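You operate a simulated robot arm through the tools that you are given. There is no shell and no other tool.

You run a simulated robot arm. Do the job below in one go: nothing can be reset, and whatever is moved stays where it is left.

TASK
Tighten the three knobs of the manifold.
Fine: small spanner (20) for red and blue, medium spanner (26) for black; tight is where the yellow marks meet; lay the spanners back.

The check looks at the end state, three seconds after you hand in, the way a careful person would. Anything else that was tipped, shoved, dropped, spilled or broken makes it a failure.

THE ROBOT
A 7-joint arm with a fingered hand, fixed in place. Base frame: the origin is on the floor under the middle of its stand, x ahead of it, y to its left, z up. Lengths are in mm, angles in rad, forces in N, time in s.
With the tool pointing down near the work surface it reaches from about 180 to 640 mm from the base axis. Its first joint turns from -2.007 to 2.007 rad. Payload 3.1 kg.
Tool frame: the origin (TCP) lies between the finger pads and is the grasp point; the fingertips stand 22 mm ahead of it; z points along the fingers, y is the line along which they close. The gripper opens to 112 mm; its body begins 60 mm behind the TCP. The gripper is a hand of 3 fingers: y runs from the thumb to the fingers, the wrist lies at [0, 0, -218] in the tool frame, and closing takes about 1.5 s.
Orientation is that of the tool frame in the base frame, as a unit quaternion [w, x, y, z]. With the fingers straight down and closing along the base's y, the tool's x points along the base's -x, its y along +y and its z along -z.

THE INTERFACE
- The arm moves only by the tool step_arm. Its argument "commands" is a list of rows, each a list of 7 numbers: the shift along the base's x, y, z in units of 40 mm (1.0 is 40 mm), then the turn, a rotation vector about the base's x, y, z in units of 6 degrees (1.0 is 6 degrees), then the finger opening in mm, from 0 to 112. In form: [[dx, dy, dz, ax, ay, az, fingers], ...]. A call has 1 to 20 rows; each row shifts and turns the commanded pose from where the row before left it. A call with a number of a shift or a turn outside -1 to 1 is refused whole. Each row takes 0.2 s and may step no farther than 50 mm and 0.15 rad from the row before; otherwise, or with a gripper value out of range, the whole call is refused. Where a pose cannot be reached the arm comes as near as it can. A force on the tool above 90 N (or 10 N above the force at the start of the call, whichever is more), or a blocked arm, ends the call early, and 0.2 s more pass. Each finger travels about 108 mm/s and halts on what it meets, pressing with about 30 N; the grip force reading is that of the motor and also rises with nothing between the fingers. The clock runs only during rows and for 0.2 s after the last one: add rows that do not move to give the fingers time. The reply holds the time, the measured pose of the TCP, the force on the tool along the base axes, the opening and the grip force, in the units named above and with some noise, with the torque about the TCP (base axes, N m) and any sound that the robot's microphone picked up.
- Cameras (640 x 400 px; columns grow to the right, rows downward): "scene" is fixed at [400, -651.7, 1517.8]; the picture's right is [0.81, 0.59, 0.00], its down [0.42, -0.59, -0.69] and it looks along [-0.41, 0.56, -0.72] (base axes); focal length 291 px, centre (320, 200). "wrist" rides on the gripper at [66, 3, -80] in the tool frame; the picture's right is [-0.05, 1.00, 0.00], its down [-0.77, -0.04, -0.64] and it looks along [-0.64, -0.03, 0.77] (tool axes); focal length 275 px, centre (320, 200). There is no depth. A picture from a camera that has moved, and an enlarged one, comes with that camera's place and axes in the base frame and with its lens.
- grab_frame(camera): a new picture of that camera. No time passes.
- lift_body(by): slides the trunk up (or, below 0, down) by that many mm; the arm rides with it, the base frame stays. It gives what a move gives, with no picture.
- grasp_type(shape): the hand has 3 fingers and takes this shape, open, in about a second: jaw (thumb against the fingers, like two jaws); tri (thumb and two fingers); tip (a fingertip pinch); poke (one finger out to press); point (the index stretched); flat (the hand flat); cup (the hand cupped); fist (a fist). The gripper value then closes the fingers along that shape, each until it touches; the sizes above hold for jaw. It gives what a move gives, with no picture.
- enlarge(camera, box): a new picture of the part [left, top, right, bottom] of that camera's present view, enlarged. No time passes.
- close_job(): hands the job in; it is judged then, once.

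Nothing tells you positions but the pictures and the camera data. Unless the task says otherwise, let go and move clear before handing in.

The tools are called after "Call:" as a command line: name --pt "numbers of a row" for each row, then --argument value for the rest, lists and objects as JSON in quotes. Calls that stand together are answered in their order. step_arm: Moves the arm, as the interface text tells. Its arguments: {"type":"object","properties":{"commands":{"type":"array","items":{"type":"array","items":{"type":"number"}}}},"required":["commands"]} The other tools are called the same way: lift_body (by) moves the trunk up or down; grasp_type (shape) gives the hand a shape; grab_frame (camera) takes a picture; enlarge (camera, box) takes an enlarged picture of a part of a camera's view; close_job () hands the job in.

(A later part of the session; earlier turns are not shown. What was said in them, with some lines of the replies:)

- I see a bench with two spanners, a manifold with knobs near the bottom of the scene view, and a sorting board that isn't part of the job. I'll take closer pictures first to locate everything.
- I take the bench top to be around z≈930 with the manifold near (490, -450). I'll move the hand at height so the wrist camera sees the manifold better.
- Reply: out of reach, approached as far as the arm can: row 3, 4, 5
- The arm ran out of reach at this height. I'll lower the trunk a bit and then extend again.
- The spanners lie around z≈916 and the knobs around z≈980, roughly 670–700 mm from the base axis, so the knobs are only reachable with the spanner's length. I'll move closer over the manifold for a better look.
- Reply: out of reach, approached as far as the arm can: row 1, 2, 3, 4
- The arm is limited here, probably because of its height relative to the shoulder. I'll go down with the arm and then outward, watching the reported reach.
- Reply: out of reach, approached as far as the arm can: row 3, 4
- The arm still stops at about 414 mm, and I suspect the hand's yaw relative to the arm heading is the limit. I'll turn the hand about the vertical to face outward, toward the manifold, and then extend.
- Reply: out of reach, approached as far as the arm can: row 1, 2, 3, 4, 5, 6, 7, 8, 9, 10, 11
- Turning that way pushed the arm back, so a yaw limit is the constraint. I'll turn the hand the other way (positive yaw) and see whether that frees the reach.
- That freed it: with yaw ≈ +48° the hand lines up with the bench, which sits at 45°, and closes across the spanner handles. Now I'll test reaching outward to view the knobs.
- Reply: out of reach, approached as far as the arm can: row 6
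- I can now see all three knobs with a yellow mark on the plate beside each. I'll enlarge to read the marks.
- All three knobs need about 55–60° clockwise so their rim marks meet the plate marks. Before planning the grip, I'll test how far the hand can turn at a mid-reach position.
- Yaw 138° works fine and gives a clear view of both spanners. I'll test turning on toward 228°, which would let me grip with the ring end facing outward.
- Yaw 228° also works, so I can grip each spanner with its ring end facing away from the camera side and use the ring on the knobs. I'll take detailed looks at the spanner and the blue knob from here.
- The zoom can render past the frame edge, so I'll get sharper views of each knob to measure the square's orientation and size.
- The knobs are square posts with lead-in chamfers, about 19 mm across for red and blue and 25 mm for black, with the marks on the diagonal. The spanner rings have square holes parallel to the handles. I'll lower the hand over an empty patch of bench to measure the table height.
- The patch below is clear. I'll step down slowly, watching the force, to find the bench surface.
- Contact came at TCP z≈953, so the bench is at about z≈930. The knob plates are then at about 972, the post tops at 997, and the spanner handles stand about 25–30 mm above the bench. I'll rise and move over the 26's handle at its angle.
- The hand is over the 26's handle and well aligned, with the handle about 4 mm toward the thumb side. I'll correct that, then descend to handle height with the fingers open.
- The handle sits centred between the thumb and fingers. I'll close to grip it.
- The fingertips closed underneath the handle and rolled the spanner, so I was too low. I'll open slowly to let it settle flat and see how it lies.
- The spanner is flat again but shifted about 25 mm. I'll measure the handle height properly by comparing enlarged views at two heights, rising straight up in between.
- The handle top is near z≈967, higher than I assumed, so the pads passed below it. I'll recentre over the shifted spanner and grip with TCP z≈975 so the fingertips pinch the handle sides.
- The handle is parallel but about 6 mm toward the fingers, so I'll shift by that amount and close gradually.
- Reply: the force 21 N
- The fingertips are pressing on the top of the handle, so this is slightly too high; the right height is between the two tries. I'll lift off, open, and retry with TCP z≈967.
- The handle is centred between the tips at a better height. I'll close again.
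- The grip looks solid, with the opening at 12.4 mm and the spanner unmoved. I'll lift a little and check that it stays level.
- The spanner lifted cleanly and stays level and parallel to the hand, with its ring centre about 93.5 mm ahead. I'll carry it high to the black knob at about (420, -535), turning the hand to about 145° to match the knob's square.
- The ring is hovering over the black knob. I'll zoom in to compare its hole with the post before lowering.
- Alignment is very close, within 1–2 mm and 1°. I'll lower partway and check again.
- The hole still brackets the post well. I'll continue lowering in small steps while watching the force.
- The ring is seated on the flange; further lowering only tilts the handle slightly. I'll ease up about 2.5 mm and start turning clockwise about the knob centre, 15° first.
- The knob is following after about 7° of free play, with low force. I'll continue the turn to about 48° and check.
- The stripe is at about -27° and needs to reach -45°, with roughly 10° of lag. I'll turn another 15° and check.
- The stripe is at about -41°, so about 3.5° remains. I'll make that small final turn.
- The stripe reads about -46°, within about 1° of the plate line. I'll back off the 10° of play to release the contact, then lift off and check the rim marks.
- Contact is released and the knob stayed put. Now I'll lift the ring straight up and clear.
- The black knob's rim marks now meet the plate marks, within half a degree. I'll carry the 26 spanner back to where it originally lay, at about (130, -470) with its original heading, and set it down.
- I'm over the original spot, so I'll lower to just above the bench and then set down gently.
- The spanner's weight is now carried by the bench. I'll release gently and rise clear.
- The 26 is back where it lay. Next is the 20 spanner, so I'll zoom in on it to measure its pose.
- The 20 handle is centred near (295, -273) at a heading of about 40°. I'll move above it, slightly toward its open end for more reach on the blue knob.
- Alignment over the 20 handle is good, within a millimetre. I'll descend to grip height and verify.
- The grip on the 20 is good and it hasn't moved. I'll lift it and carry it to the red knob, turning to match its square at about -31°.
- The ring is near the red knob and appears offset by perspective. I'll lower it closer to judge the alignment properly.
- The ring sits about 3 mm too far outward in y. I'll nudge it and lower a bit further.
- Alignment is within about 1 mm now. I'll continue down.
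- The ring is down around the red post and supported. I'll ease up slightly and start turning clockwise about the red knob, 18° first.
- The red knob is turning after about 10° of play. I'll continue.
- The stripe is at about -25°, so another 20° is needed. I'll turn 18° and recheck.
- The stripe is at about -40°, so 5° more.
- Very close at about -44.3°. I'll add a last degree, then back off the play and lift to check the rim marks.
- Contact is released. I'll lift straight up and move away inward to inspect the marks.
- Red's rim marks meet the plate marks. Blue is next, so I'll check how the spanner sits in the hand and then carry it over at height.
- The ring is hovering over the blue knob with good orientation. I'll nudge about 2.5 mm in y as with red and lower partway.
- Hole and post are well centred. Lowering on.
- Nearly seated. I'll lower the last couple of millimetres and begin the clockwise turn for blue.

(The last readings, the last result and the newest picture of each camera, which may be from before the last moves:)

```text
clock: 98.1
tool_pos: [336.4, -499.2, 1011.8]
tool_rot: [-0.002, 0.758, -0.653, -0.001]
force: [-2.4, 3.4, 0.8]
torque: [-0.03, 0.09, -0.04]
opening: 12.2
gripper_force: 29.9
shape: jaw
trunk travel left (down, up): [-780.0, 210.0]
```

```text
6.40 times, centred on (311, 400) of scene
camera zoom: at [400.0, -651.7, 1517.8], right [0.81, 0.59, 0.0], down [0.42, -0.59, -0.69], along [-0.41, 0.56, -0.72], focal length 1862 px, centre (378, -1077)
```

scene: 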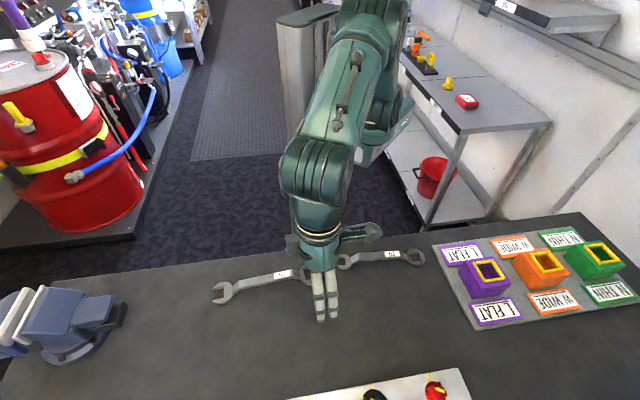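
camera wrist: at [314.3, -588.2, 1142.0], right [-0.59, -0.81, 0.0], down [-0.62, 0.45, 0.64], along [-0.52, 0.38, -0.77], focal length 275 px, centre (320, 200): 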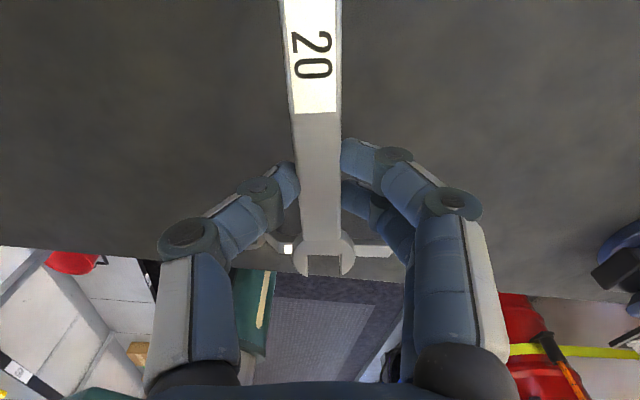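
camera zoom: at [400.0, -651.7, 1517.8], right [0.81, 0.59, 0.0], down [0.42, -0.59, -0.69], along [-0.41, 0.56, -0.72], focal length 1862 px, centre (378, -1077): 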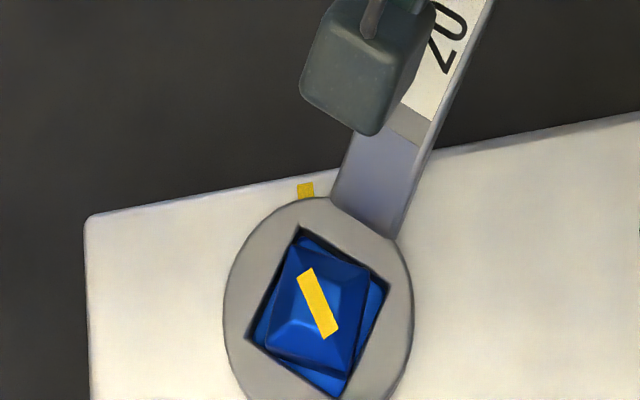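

Call:
step_arm --pt "0.1378 0.0145 0 0 0 -0.5 6" --pt "0.1383 0.0073 0 0 0 -0.5 6" --pt "0.1385 0 0 0 0 -0.5 6" --pt "0.1383 -0.0073 0 0 0 -0.5 6" --pt "0.1378 -0.0145 0 0 0 -0.5 6" --pt "0 0 0 0 0 0 6" --pt "0 0 0 0 0 0 6"

Call:
enlarge --camera "scene" --box '[281, 399, 341, 400]'

Call:
enlarge --camera "scene" --box '[261, 399, 361, 400]'

```text
clock: 99.7
tool_pos: [362.2, -500.4, 1011.5]
tool_rot: [0.002, -0.666, 0.746, 0.001]
force: [-2.0, 2.6, 2.9]
torque: [0.02, 0.09, -0.02]
opening: 12.4
gripper_force: 29.4
shape: jaw
trunk travel left (down, up): [-780.0, 210.0]
```

```text
10.67 times, centred on (311, 400) of scene
camera zoom: at [400.0, -651.7, 1517.8], right [0.81, 0.59, 0.0], down [0.42, -0.59, -0.69], along [-0.41, 0.56, -0.72], focal length 3104 px, centre (416, -1928)
```

zoom: 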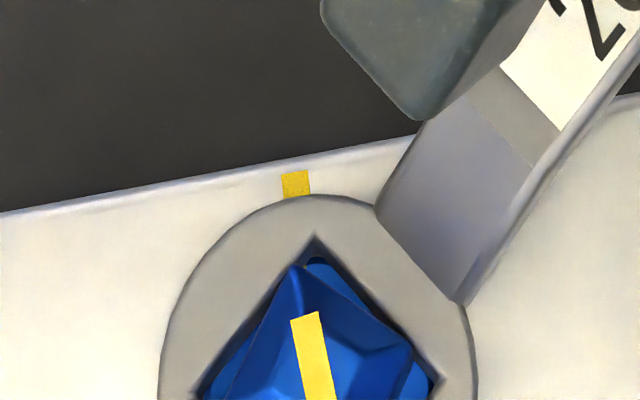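

```text
6.40 times, centred on (311, 400) of scene
camera zoom: at [400.0, -651.7, 1517.8], right [0.81, 0.59, 0.0], down [0.42, -0.59, -0.69], along [-0.41, 0.56, -0.72], focal length 1862 px, centre (378, -1077)
```

zoom: 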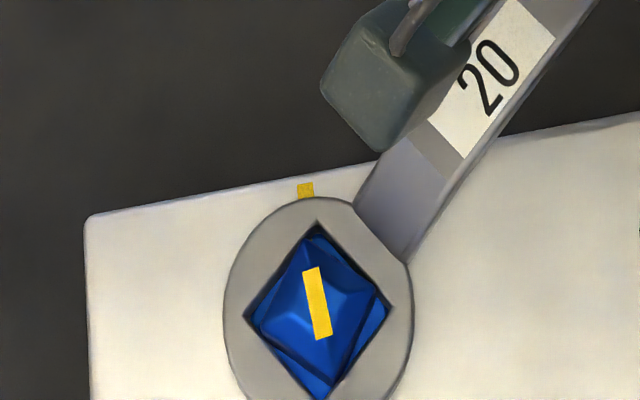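

About -40°, so 5.4° more.

Call:
step_arm --pt "0.1368 -0.0215 0 0 0 -0.5 6" --pt "0.108 -0.023 0 0 0 -0.4 6" --pt "0 0 0 0 0 0 6" --pt "0 0 0 0 0 0 6"

Call:
enlarge --camera "scene" --box '[261, 399, 361, 400]'

Call:
enlarge --camera "scene" --box '[274, 399, 348, 400]'

```text
clock: 100.7
tool_pos: [371.9, -500.9, 1011.6]
tool_rot: [0.002, -0.631, 0.776, 0.001]
force: [-3.2, 4.3, 2.1]
torque: [0.03, 0.09, -0.01]
opening: 12.1
gripper_force: 29.9
shape: jaw
trunk travel left (down, up): [-780.0, 210.0]
```

```text
6.40 times, centred on (311, 400) of scene
camera zoom: at [400.0, -651.7, 1517.8], right [0.81, 0.59, 0.0], down [0.42, -0.59, -0.69], along [-0.41, 0.56, -0.72], focal length 1862 px, centre (378, -1077)
```

zoom: 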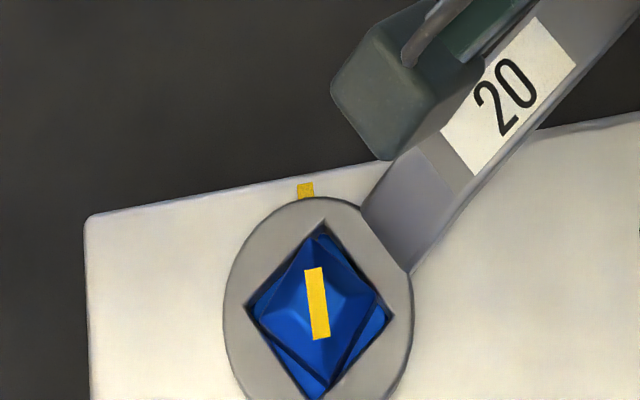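

```text
8.65 times, centred on (311, 400) of scene
camera zoom: at [400.0, -651.7, 1517.8], right [0.81, 0.59, 0.0], down [0.42, -0.59, -0.69], along [-0.41, 0.56, -0.72], focal length 2517 px, centre (398, -1525)
```

zoom: 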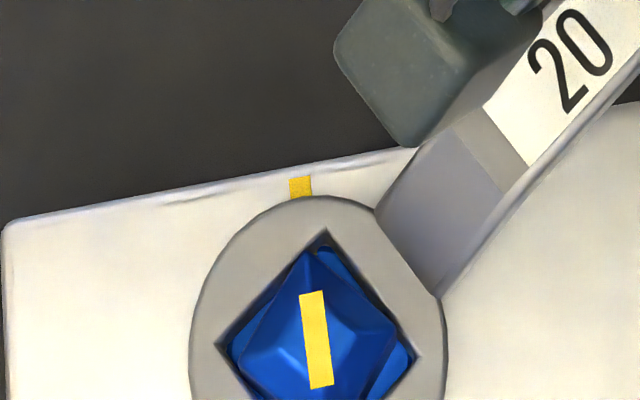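

Blue's stripe reads about -45°. I'll back off the play and lift clear to check the rim marks.

Call:
step_arm --pt "-0.12 0.025 0 0 0 0.43 6" --pt "-0.119 0.0175 0 0 0 0.43 6" --pt "-0.119 0.011 0 0 0 0.43 6" --pt "-0.1175 0.006 0 0 0 0.43 6" --pt "0 0 0 0 0 0 6"

Call:
enlarge --camera "scene" --box '[261, 399, 361, 400]'

```text
clock: 101.9
tool_pos: [354.0, -498.5, 1009.7]
tool_rot: [0.001, -0.698, 0.716, 0.001]
force: [0.2, 0.3, 0.1]
torque: [-0.08, 0.02, 0.0]
opening: 12.4
gripper_force: 30.0
shape: jaw
trunk travel left (down, up): [-780.0, 210.0]
```

```text
6.40 times, centred on (311, 400) of scene
camera zoom: at [400.0, -651.7, 1517.8], right [0.81, 0.59, 0.0], down [0.42, -0.59, -0.69], along [-0.41, 0.56, -0.72], focal length 1862 px, centre (378, -1077)
```

zoom: 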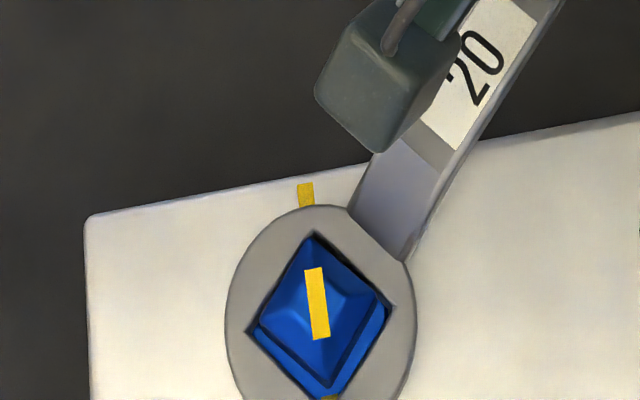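

Call:
step_arm --pt "0 0 0.15 0 0 0 6" --pt "0 0 0.2 0 0 0 6" --pt "0 0 0.4 0 0 0 6" --pt "0 0 0.55 0 0 0 6" --pt "-0.3 0.6 0 0 0 0 6" --pt "-0.3 0.6 0 0 0 0 6" --pt "-0.3 0.6 0 0 0 0 6" --pt "-0.3 0.6 0 0 0 0 6" --pt "0 0 0 0 0 0 6"

Call:
enlarge --camera "scene" --box '[261, 399, 361, 400]'

Call:
enlarge --camera "scene" --box '[261, 399, 491, 400]'

```text
clock: 103.9
tool_pos: [306.1, -404.6, 1062.2]
tool_rot: [0.001, -0.698, 0.716, 0.001]
force: [0.4, 0.3, -2.0]
torque: [0.06, -0.04, 0.0]
opening: 12.1
gripper_force: 29.6
shape: jaw
trunk travel left (down, up): [-780.0, 210.0]
```

```text
6.40 times, centred on (311, 400) of scene
camera zoom: at [400.0, -651.7, 1517.8], right [0.81, 0.59, 0.0], down [0.42, -0.59, -0.69], along [-0.41, 0.56, -0.72], focal length 1862 px, centre (378, -1077)
```

zoom: 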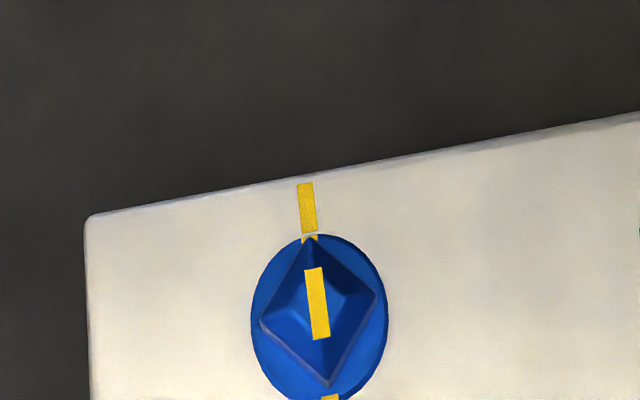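

```text
2.78 times, centred on (376, 400) of scene
camera zoom: at [400.0, -651.7, 1517.8], right [0.81, 0.59, 0.0], down [0.42, -0.59, -0.69], along [-0.41, 0.56, -0.72], focal length 810 px, centre (164, -355)
```

zoom: 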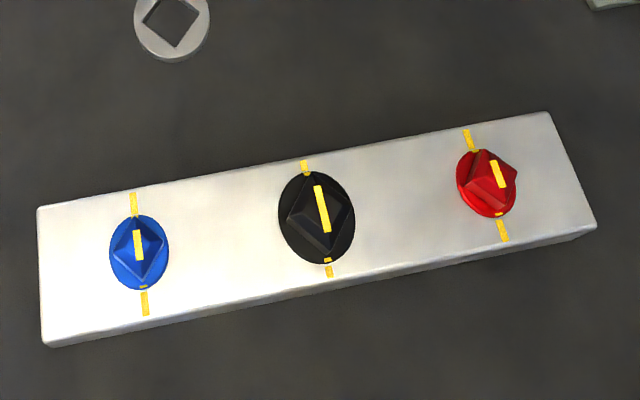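

All three look aligned. I'll check blue more precisely with the whole knob in view.

Call:
enlarge --camera "scene" --box '[253, 399, 369, 400]'

Call:
grab_frame --camera "wrist"

```text
5.52 times, centred on (311, 400) of scene
camera zoom: at [400.0, -651.7, 1517.8], right [0.81, 0.59, 0.0], down [0.42, -0.59, -0.69], along [-0.41, 0.56, -0.72], focal length 1606 px, centre (370, -901)
```

zoom: 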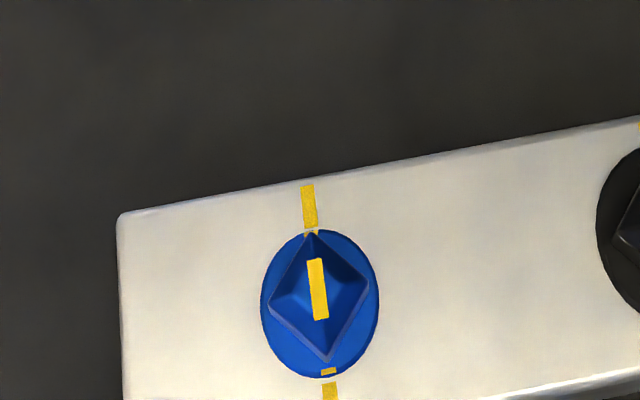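

```text
taken
camera wrist: at [301.0, -471.1, 1142.6], right [-1.0, 0.07, 0.0], down [0.06, 0.77, 0.64], along [0.05, 0.64, -0.77], focal length 275 px, centre (320, 200)
```

wrist: 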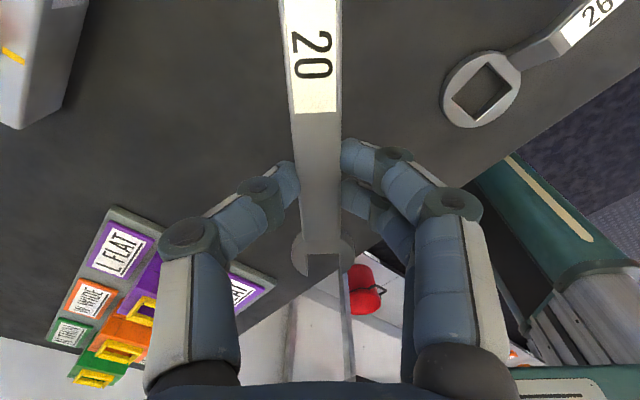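

Blue's rim marks meet the plate marks within about a degree. I'll return the 20 spanner to its original place.

Call:
step_arm --pt "-0.0284 0.1356 0 0 0 0.996 6" --pt "-0.0284 0.1356 0 0 0 0.996 6" --pt "-0.0284 0.1356 0 0 0 0.996 6" --pt "-0.0284 0.1356 0 0 0 0.996 6" --pt "-0.0284 0.1356 0 0 0 0.996 6" --pt "-0.0284 0.1356 0 0 0 0.996 6" --pt "-0.0284 0.1356 0 0 0 0.996 6" --pt "-0.0284 0.1356 0 0 0 0.996 6" --pt "-0.0284 0.1356 0 0 0 0.996 6" --pt "-0.0284 0.1356 0 0 0 0.996 6" --pt "-0.0284 0.1356 0 0 0 0.996 6" --pt "-0.0284 0.1356 0 0 0 0.996 6" --pt "-0.0284 0.1356 0 0 0 0.996 6" --pt "-0.0284 0.1356 0 0 0 0.996 6" --pt "-0.0284 0.1356 0 0 0 0.996 6" --pt "-0.0284 0.1356 0 0 0 0.996 6" --pt "-0.0284 0.1356 0 0 0 0.996 6" --pt "-0.0284 0.1356 0 0 0 0.996 6" --pt "-0.0284 0.1356 0 0 0 0.996 6" --pt "-0.0284 0.1356 0 0 0 0.996 6"

Call:
step_arm --pt "-0.0284 0.1356 0 0 0 0.996 6" --pt "-0.0284 0.1356 0 0 0 0.996 6" --pt "0 0 0 0 0 0 6" --pt "0 0 0 0 0 0 6"

Call:
grab_frame --camera "wrist"

Call:
enlarge --camera "scene" --box '[310, 210, 430, 285]'

```text
clock: 108.1
tool_pos: [284.6, -295.7, 1062.7]
tool_rot: [0.0, 0.97, 0.243, -0.001]
force: [0.2, -0.3, -1.1]
torque: [-0.05, 0.06, -0.01]
opening: 12.5
gripper_force: 30.3
shape: jaw
trunk travel left (down, up): [-780.0, 210.0]
```

```text
clock: 109.1
tool_pos: [283.8, -283.0, 1062.8]
tool_rot: [0.0, 0.94, 0.342, -0.002]
force: [-0.3, -0.9, -1.3]
torque: [-0.01, 0.0, 0.0]
opening: 12.0
gripper_force: 29.6
shape: jaw
trunk travel left (down, up): [-780.0, 210.0]
```

```text
taken
camera wrist: at [335.8, -243.9, 1142.7], right [0.61, -0.79, 0.0], down [-0.61, -0.47, 0.64], along [-0.51, -0.39, -0.77], focal length 275 px, centre (320, 200)
```

wrist: 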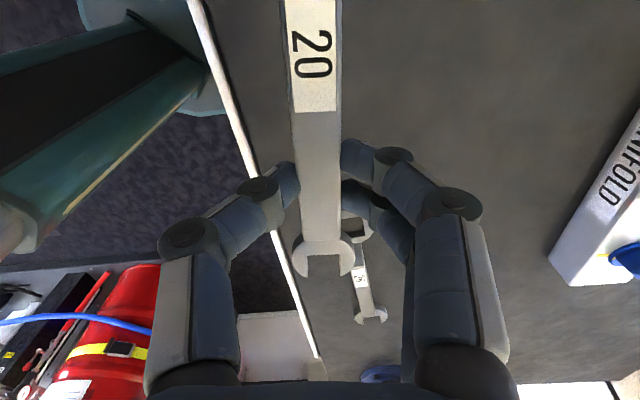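

```text
5.33 times, centred on (370, 248) of scene
camera zoom: at [400.0, -651.7, 1517.8], right [0.81, 0.59, 0.0], down [0.42, -0.59, -0.69], along [-0.41, 0.56, -0.72], focal length 1552 px, centre (53, -53)
```

zoom: 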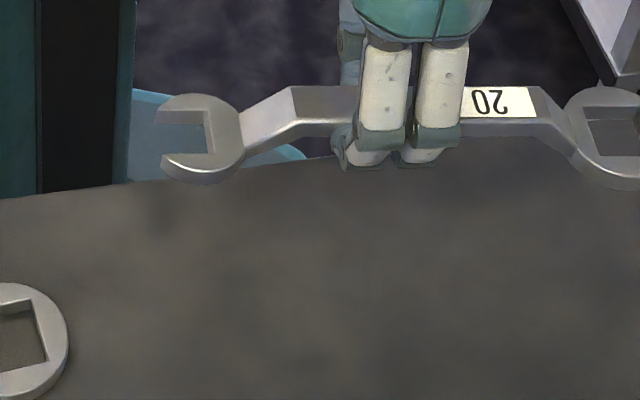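

Call:
step_arm --pt "-0.06 -0.02 -0.5 0 0 0 6" --pt "0 0 -0.6 0 0 0 6" --pt "0 0 -0.6 0 0 0 6" --pt "0 0 -0.5 0 0 0 6" --pt "0 0 0 0 0 0 6"

Call:
enlarge --camera "scene" --box '[310, 210, 430, 285]'

```text
clock: 110.3
tool_pos: [280.3, -285.4, 974.4]
tool_rot: [0.001, 0.94, 0.342, -0.002]
force: [-0.4, 0.2, -1.2]
torque: [-0.03, 0.03, -0.02]
opening: 12.2
gripper_force: 30.0
shape: jaw
trunk travel left (down, up): [-780.0, 210.0]
```

```text
5.33 times, centred on (370, 248) of scene
camera zoom: at [400.0, -651.7, 1517.8], right [0.81, 0.59, 0.0], down [0.42, -0.59, -0.69], along [-0.41, 0.56, -0.72], focal length 1552 px, centre (53, -53)
```

zoom: 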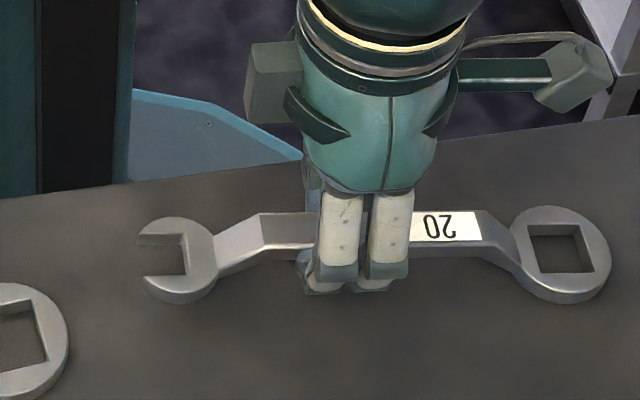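

The ring end hangs slightly lower and is about to touch. I'll lower gently so the spanner levels itself on the bench.

Call:
step_arm --pt "0 0 -0.06 0 0 0 6" --pt "0 0 -0.05 0 0 0 6" --pt "0 0 -0.05 0 0 0 6" --pt "0 0 -0.03 0 0 0 6" --pt "0 0 0 0 0 0 6"

Call:
enlarge --camera "scene" --box '[310, 210, 430, 285]'

```text
clock: 111.5
tool_pos: [279.4, -285.5, 967.4]
tool_rot: [0.0, 0.94, 0.342, -0.002]
force: [-0.4, -0.7, -0.7]
torque: [0.04, -0.06, -0.01]
opening: 12.0
gripper_force: 30.2
shape: jaw
trunk travel left (down, up): [-780.0, 210.0]
```

```text
5.33 times, centred on (370, 248) of scene
camera zoom: at [400.0, -651.7, 1517.8], right [0.81, 0.59, 0.0], down [0.42, -0.59, -0.69], along [-0.41, 0.56, -0.72], focal length 1552 px, centre (53, -53)
```

zoom: 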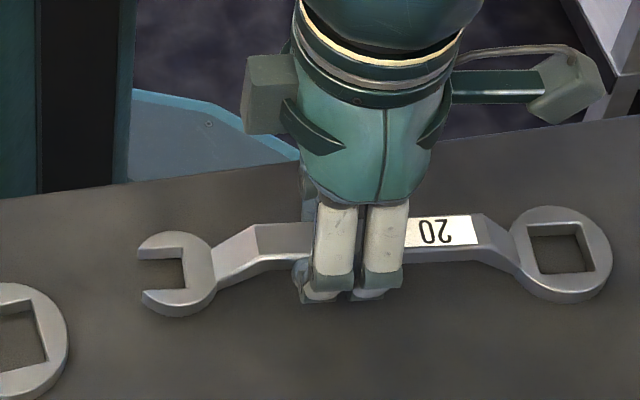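

Call:
step_arm --pt "0.028 0.02 0.0 0 0 0 6" --pt "0 0 -0.03 0 0 0 6" --pt "0 0 0 0 0 0 6" --pt "0 0 0 0 0 0 14" --pt "0 0 0 0 0 0 20" --pt "0 0 0 0 0 0 30" --pt "0 0 0 0 0 0 44" --pt "0 0 0 0 0 0 44" --pt "0 0 0.4 0 0 0 44" --pt "0 0 0.6 0 0 0 44" --pt "0 0 0.8 0 0 0 44" --pt "0 0 0.4 0 0 0 44" --pt "0 0 0 0 0 0 44"

Call:
enlarge --camera "scene" --box '[330, 235, 430, 285]'

Call:
grab_frame --camera "scene"

```text
clock: 114.3
tool_pos: [281.5, -283.2, 1055.5]
tool_rot: [-0.001, 0.94, 0.341, -0.001]
force: [-0.3, 0.7, 0.3]
torque: [0.01, 0.02, -0.03]
opening: 43.8
gripper_force: 0.1
shape: jaw
trunk travel left (down, up): [-780.0, 210.0]
```

```text
6.40 times, centred on (380, 260) of scene
camera zoom: at [400.0, -651.7, 1517.8], right [0.81, 0.59, 0.0], down [0.42, -0.59, -0.69], along [-0.41, 0.56, -0.72], focal length 1862 px, centre (-64, -184)
```

zoom: 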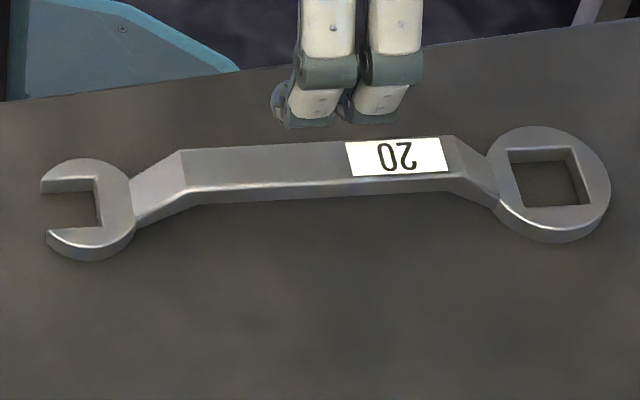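

```text
taken
```

scene: 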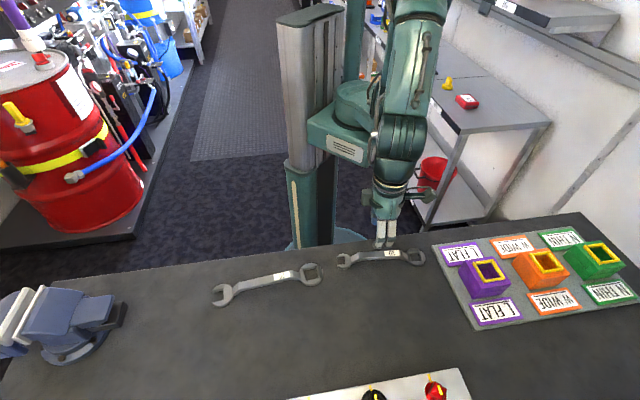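

Both spanners lie as they did at the start and all marks line up. I'll raise the hand well clear and do a last check.

Call:
step_arm --pt "-0.2 0 0.8 0 0 0 60" --pt "-0.2 0 0.8 0 0 0 60" --pt "-0.2 0 0.8 0 0 0 60" --pt "0 0 0 0 0 0 60" --pt "0 0 0 0 0 0 60"

Call:
enlarge --camera "scene" --box '[261, 399, 491, 400]'

Call:
enlarge --camera "scene" --box '[200, 220, 440, 400]'

```text
clock: 115.5
tool_pos: [257.6, -282.3, 1149.3]
tool_rot: [0.001, 0.94, 0.342, -0.001]
force: [0.0, -0.3, 0.2]
torque: [0.05, -0.04, 0.01]
opening: 59.0
gripper_force: 0.1
shape: jaw
trunk travel left (down, up): [-780.0, 210.0]
```

```text
2.78 times, centred on (376, 400) of scene
camera zoom: at [400.0, -651.7, 1517.8], right [0.81, 0.59, 0.0], down [0.42, -0.59, -0.69], along [-0.41, 0.56, -0.72], focal length 810 px, centre (164, -355)
```

zoom: 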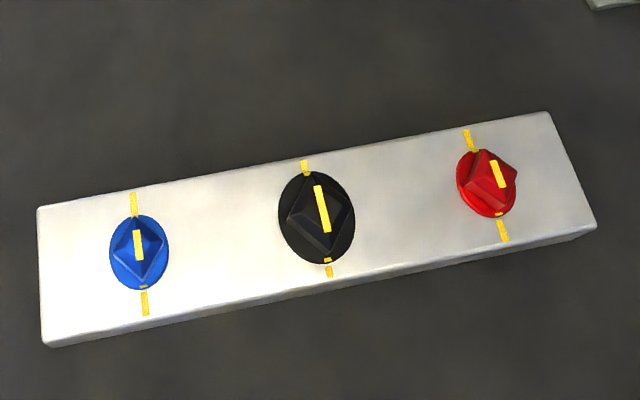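

```text
2.22 times, centred on (320, 310) of scene
camera zoom: at [400.0, -651.7, 1517.8], right [0.81, 0.59, 0.0], down [0.42, -0.59, -0.69], along [-0.41, 0.56, -0.72], focal length 647 px, centre (320, -44)
```

zoom: 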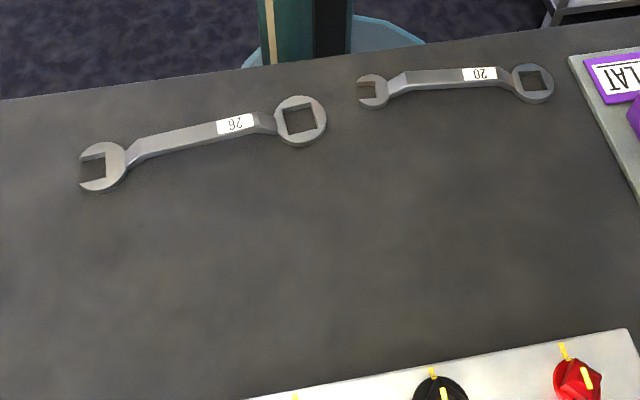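

All three knobs show their yellow marks meeting, both spanners are back in their original places, and the hand is clear. I'm handing the job in.

Call:
close_job

```text
The job is handed in.
```

All three knobs are tightened. In the last pictures, each knob's yellow rim marks line up with the plate marks to within about 1°. I haven't seen the result of the check.

- **Black:** turned clockwise about 55° with the 26 spanner.
- **Red:** turned clockwise about 59° with the 20 spanner.
- **Blue:** turned clockwise about 56° with the 20 spanner.
- **Spanners:** both are back on the bench within a few millimetres of where they started. My first grip on the 26 was too low; it rolled and shifted the spanner about 25 mm on the bench. I re-gripped it and put it back at its original spot when done.
- **Everything else:** I saw nothing else moved in the scene pictures. The hand was open and well above the bench when I handed in.
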